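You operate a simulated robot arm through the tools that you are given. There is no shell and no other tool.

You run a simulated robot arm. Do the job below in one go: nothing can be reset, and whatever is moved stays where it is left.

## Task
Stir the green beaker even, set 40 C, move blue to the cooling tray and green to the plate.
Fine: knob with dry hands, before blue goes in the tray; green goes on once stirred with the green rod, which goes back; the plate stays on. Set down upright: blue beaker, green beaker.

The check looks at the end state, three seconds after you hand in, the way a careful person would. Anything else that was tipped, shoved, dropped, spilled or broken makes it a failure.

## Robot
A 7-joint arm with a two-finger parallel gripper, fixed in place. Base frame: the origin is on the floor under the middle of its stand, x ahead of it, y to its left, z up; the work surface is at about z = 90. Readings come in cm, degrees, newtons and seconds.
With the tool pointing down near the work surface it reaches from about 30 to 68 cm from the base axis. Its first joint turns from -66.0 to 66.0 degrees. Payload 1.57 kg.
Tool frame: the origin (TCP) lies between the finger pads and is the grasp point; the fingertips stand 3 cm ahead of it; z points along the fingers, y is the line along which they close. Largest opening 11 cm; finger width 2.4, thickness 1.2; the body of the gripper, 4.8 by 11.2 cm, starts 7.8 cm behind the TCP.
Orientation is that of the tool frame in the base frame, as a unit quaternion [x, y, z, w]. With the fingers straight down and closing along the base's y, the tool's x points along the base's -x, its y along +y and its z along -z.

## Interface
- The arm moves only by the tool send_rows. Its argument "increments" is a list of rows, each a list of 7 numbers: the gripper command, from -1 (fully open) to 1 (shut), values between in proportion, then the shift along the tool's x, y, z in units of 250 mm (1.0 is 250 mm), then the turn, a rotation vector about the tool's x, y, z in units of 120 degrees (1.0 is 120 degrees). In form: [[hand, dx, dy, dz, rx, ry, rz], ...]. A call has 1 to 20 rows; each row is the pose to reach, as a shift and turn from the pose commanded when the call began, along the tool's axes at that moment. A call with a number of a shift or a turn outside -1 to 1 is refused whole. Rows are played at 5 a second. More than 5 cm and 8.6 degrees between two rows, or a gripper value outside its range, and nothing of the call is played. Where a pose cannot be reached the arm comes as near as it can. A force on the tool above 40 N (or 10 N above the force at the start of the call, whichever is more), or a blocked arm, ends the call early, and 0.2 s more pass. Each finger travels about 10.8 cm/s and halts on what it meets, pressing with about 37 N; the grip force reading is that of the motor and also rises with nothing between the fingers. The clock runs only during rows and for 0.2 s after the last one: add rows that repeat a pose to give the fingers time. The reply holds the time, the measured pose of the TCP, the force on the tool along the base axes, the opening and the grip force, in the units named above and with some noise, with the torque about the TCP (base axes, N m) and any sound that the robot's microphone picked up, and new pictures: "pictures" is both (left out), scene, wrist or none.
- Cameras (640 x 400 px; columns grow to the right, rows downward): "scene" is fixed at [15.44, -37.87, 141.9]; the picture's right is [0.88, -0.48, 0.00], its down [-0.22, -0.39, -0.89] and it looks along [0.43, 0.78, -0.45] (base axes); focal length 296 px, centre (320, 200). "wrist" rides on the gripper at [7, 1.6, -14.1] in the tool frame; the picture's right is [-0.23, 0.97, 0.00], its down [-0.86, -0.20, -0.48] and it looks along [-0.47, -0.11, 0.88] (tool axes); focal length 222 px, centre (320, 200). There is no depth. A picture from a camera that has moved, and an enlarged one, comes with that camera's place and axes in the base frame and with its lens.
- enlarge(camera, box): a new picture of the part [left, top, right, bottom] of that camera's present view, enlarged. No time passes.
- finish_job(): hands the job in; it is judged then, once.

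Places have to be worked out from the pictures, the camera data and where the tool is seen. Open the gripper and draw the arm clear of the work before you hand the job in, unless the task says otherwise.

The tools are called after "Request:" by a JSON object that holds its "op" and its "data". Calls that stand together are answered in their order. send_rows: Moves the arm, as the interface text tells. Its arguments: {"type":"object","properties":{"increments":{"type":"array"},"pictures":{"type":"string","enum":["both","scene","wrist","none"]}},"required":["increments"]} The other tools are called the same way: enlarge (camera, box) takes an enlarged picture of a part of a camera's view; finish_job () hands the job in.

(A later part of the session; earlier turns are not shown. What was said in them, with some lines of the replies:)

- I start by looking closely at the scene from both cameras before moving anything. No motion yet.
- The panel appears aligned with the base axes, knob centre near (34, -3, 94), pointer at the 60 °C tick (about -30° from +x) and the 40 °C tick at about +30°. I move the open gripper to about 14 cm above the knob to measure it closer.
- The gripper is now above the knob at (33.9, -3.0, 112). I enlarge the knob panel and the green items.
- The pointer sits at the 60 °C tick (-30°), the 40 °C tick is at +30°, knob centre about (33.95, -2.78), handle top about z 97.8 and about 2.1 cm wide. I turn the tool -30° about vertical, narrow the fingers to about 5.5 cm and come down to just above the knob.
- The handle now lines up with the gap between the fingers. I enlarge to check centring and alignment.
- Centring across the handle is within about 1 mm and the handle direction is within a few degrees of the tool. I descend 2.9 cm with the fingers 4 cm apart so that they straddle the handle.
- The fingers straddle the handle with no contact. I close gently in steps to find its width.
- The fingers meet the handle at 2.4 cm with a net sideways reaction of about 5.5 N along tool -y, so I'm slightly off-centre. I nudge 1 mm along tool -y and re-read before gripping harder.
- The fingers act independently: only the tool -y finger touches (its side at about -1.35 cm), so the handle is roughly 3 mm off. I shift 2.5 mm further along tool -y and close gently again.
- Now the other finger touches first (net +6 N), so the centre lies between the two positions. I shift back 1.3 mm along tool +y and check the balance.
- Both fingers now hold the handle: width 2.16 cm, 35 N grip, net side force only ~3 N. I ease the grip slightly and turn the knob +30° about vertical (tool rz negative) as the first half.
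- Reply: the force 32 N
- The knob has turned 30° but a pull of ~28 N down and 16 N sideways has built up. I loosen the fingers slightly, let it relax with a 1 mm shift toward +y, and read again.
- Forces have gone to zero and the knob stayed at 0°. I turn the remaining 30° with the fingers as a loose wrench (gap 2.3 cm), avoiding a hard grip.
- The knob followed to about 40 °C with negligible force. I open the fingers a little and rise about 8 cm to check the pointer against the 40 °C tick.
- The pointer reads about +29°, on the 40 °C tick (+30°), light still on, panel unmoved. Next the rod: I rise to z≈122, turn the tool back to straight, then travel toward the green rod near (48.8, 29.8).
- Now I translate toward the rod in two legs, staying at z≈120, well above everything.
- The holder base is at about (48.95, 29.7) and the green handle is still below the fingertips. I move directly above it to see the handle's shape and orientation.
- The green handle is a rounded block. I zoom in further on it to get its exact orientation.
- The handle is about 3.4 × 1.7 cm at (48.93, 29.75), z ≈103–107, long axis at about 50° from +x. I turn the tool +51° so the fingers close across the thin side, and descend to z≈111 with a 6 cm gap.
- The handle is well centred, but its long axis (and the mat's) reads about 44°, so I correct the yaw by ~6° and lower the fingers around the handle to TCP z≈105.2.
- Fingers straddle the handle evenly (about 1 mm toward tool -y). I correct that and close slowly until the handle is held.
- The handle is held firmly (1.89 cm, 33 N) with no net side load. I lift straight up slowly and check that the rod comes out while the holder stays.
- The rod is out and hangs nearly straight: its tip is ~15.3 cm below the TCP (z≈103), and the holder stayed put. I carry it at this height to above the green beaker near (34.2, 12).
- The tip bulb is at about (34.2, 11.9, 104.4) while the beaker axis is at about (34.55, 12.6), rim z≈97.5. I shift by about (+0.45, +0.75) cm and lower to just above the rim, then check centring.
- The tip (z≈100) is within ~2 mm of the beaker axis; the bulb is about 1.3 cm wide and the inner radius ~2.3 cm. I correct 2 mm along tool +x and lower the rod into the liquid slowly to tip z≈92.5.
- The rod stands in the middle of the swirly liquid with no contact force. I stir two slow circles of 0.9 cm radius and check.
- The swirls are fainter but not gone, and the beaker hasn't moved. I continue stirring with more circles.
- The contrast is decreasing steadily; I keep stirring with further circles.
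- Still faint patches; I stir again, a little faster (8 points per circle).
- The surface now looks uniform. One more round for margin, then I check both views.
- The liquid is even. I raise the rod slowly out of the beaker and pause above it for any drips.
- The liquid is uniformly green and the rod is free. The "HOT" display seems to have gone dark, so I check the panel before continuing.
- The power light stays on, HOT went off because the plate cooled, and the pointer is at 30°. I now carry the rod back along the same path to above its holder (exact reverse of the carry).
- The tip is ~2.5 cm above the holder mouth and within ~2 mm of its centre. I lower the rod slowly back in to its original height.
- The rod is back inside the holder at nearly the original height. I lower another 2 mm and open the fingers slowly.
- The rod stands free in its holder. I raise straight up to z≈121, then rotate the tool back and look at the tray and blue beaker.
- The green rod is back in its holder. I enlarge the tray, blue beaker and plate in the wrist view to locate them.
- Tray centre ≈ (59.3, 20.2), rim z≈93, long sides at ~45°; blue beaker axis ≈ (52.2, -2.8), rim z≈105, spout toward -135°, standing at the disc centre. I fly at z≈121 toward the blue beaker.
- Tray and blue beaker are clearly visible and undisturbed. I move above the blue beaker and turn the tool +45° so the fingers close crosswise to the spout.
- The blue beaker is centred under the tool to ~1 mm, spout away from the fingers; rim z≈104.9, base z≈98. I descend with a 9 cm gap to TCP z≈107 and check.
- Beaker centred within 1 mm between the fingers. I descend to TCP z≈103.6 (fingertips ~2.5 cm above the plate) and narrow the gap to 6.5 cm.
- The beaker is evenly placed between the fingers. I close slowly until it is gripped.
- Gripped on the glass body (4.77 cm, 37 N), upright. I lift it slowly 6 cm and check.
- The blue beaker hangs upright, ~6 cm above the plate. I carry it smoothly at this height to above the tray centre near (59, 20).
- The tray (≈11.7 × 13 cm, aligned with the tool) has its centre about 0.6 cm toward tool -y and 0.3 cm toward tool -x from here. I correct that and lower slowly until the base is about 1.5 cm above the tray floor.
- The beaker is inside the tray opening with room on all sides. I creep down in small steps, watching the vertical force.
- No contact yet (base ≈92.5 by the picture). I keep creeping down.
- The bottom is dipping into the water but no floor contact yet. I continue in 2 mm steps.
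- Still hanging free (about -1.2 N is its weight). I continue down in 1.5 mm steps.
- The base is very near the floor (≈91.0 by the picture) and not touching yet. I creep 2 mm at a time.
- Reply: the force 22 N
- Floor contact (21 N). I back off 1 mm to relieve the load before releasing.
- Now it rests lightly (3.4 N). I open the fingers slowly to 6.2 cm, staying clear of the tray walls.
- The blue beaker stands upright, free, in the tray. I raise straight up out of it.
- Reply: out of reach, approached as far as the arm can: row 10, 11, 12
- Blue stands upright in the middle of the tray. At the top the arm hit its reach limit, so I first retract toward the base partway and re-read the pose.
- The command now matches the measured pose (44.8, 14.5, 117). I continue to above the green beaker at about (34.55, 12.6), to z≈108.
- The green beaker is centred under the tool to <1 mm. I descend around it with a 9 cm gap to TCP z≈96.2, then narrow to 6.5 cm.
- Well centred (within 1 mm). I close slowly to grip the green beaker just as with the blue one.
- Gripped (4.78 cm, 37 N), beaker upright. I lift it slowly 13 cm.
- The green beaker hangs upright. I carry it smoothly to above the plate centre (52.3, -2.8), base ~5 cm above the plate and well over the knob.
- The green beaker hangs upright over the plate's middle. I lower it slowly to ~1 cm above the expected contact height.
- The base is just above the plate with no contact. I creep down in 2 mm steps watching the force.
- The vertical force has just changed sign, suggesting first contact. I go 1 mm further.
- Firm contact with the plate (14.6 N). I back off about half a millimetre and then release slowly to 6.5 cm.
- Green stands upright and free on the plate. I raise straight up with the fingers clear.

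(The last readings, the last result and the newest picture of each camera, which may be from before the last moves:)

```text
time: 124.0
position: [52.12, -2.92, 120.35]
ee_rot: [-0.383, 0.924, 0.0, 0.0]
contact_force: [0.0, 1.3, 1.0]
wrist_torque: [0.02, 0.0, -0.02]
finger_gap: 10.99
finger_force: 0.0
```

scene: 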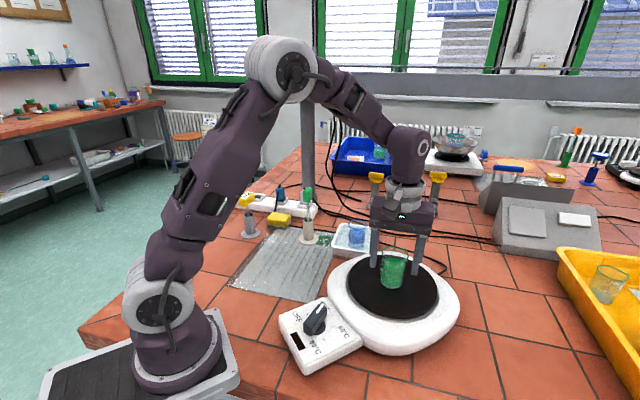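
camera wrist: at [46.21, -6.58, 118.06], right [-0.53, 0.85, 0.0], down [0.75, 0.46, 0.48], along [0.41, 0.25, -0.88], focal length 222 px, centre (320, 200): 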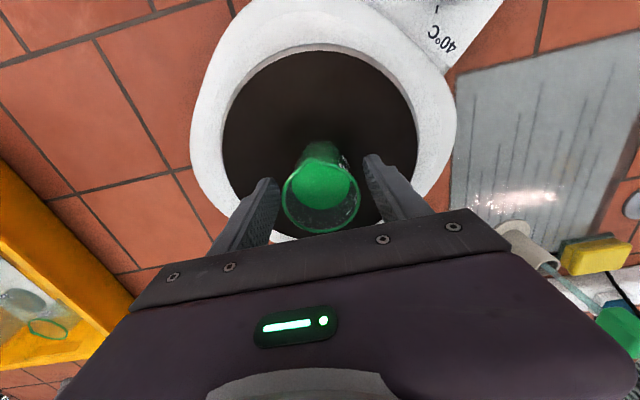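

Clear of the beaker at z≈120. I retract to the starting park pose, high and away from the work, then inspect everything.

Request:
{"op": "send_rows", "data": {"increments": [[-1, 0.01, 0.05, -0.06, 0, 0, 0.03], [-1, 0.03, 0.13, -0.12, 0, 0, 0.075], [-1, 0.05, 0.22, -0.18, 0, 0, 0.12], [-1, 0.07, 0.31, -0.24, 0, 0, 0.17], [-1, 0.09, 0.4, -0.3, 0, 0, 0.22], [-1, 0.11, 0.49, -0.35, 0, 0, 0.27], [-1, 0.13, 0.58, -0.39, 0, 0, 0.32], [-1, 0.144, 0.65, -0.42, 0, 0, 0.36], [-1, 0.144, 0.682, -0.424, 0, 0, 0.375], [-1, 0.144, 0.682, -0.424, 0, 0, 0.375]], "pictures": "both"}}

Request:
{"op": "enlarge", "data": {"camera": "scene", "box": [220, 170, 470, 390]}}

Request:
{"op": "enlarge", "data": {"camera": "wrist", "box": [230, 60, 350, 140]}}

Request:
{"op": "enlarge", "data": {"camera": "scene", "box": [270, 280, 370, 370]}}

Request:
{"op": "enlarge", "data": {"camera": "scene", "box": [220, 170, 330, 260]}}

Request:
{"op": "enlarge", "data": {"camera": "scene", "box": [320, 200, 450, 310]}}

```text
time: 126.2
position: [37.46, 6.61, 131.07]
ee_rot: [0.0, 1.0, 0.0, -0.001]
contact_force: [0.6, 0.5, 0.7]
wrist_torque: [0.02, -0.01, 0.0]
finger_gap: 10.99
finger_force: 0.0
camera wrist: at [30.66, 8.37, 145.14], right [0.23, 0.97, 0.0], down [0.85, -0.2, 0.48], along [0.47, -0.11, -0.88], focal length 222 px, centre (320, 200)
```

scene: 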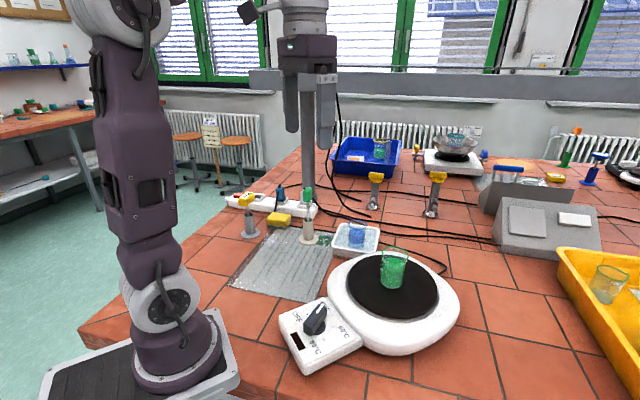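
wrist: 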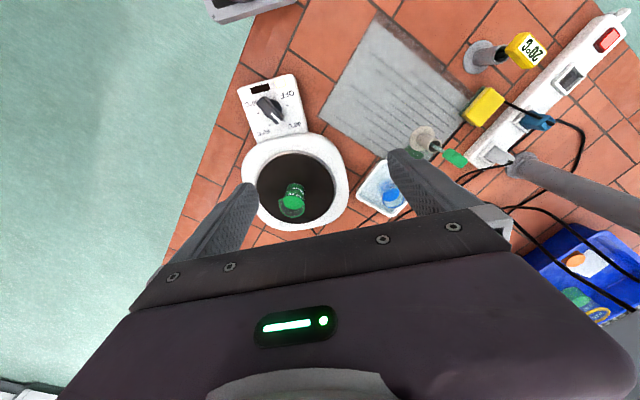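

```text
1.82 times, centred on (345, 280) of scene
camera zoom: at [15.44, -37.87, 141.9], right [0.88, -0.48, 0.0], down [-0.22, -0.39, -0.89], along [0.43, 0.78, -0.45], focal length 538 px, centre (274, 54)
```

zoom: 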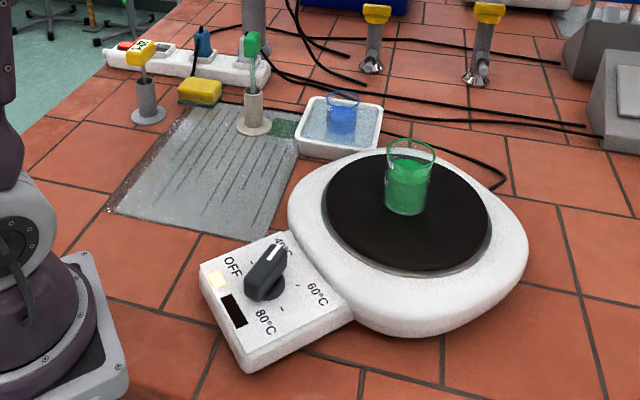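

```text
5.00 times, centred on (290, 100) of wrist
camera zoom: at [30.66, 8.37, 145.14], right [0.23, 0.97, 0.0], down [0.85, -0.2, 0.48], along [0.47, -0.11, -0.88], focal length 1111 px, centre (470, 700)
```

zoom: 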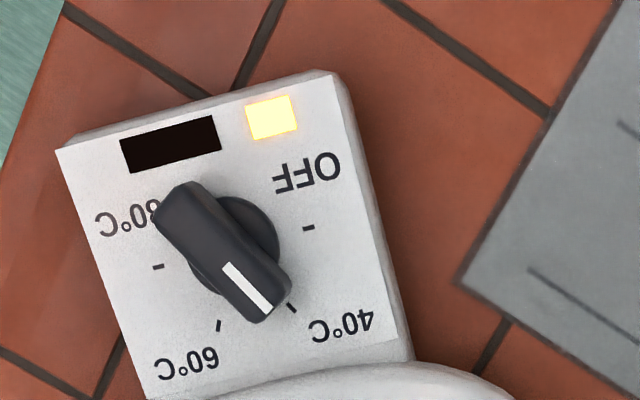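

```text
4.44 times, centred on (320, 325) of scene
camera zoom: at [15.44, -37.87, 141.9], right [0.88, -0.48, 0.0], down [-0.22, -0.39, -0.89], along [0.43, 0.78, -0.45], focal length 1315 px, centre (320, -356)
```

zoom: 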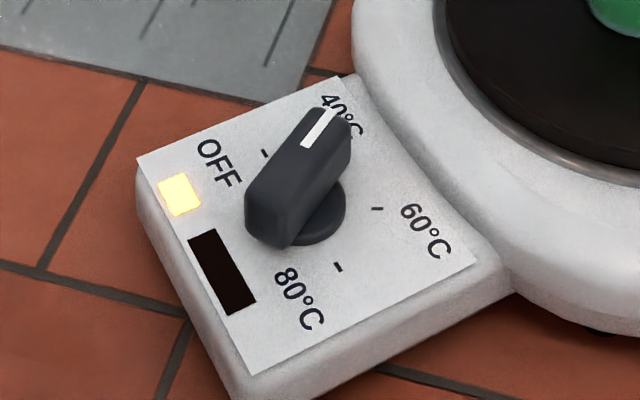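

```text
4.44 times, centred on (275, 215) of scene
camera zoom: at [15.44, -37.87, 141.9], right [0.88, -0.48, 0.0], down [-0.22, -0.39, -0.89], along [0.43, 0.78, -0.45], focal length 1315 px, centre (520, 133)
```

zoom: 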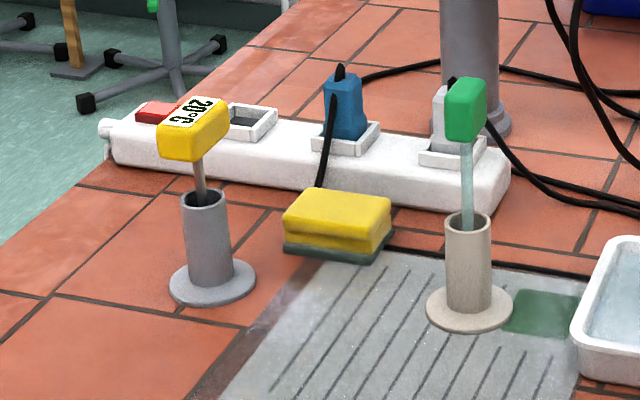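

```text
3.64 times, centred on (385, 255) of scene
camera zoom: at [15.44, -37.87, 141.9], right [0.88, -0.48, 0.0], down [-0.22, -0.39, -0.89], along [0.43, 0.78, -0.45], focal length 1076 px, centre (84, 0)
```

zoom: 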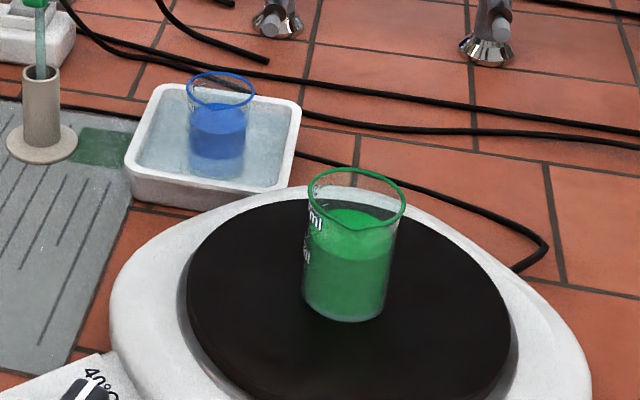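

All checks look right:
- **Knob:** set at 40 °C with the power light on.
- **Green rod:** back in its holder.
- **Blue beaker:** upright in the tray.
- **Green beaker:** evenly mixed and upright on the plate.

Nothing else has moved, and the gripper is open and clear of the work, so I hand in the job.

Request:
{"op": "finish_job", "data": {}}

```text
The job is handed in.
```

The job is done and handed in; I don't have the check's result yet. At my last look:

- **Green beaker:** I stirred it with the green rod until the liquid looked even. It now stands upright in the middle of the plate.
- **Green rod:** it is back in its holder.
- **Knob:** I set it to 40 °C first, with dry fingers. The pointer reads about 28°, and the 40 °C tick is at 30°.
- **Plate:** it stayed on throughout and its power light is lit. The HOT sign went out after I turned it down.
- **Blue beaker:** it stands upright in the white tray of water beside the plate, which I took to be the cooling tray.

I saw nothing tipped, spilled or out of place. The gripper is open and the arm is back at its starting position, clear of the work.
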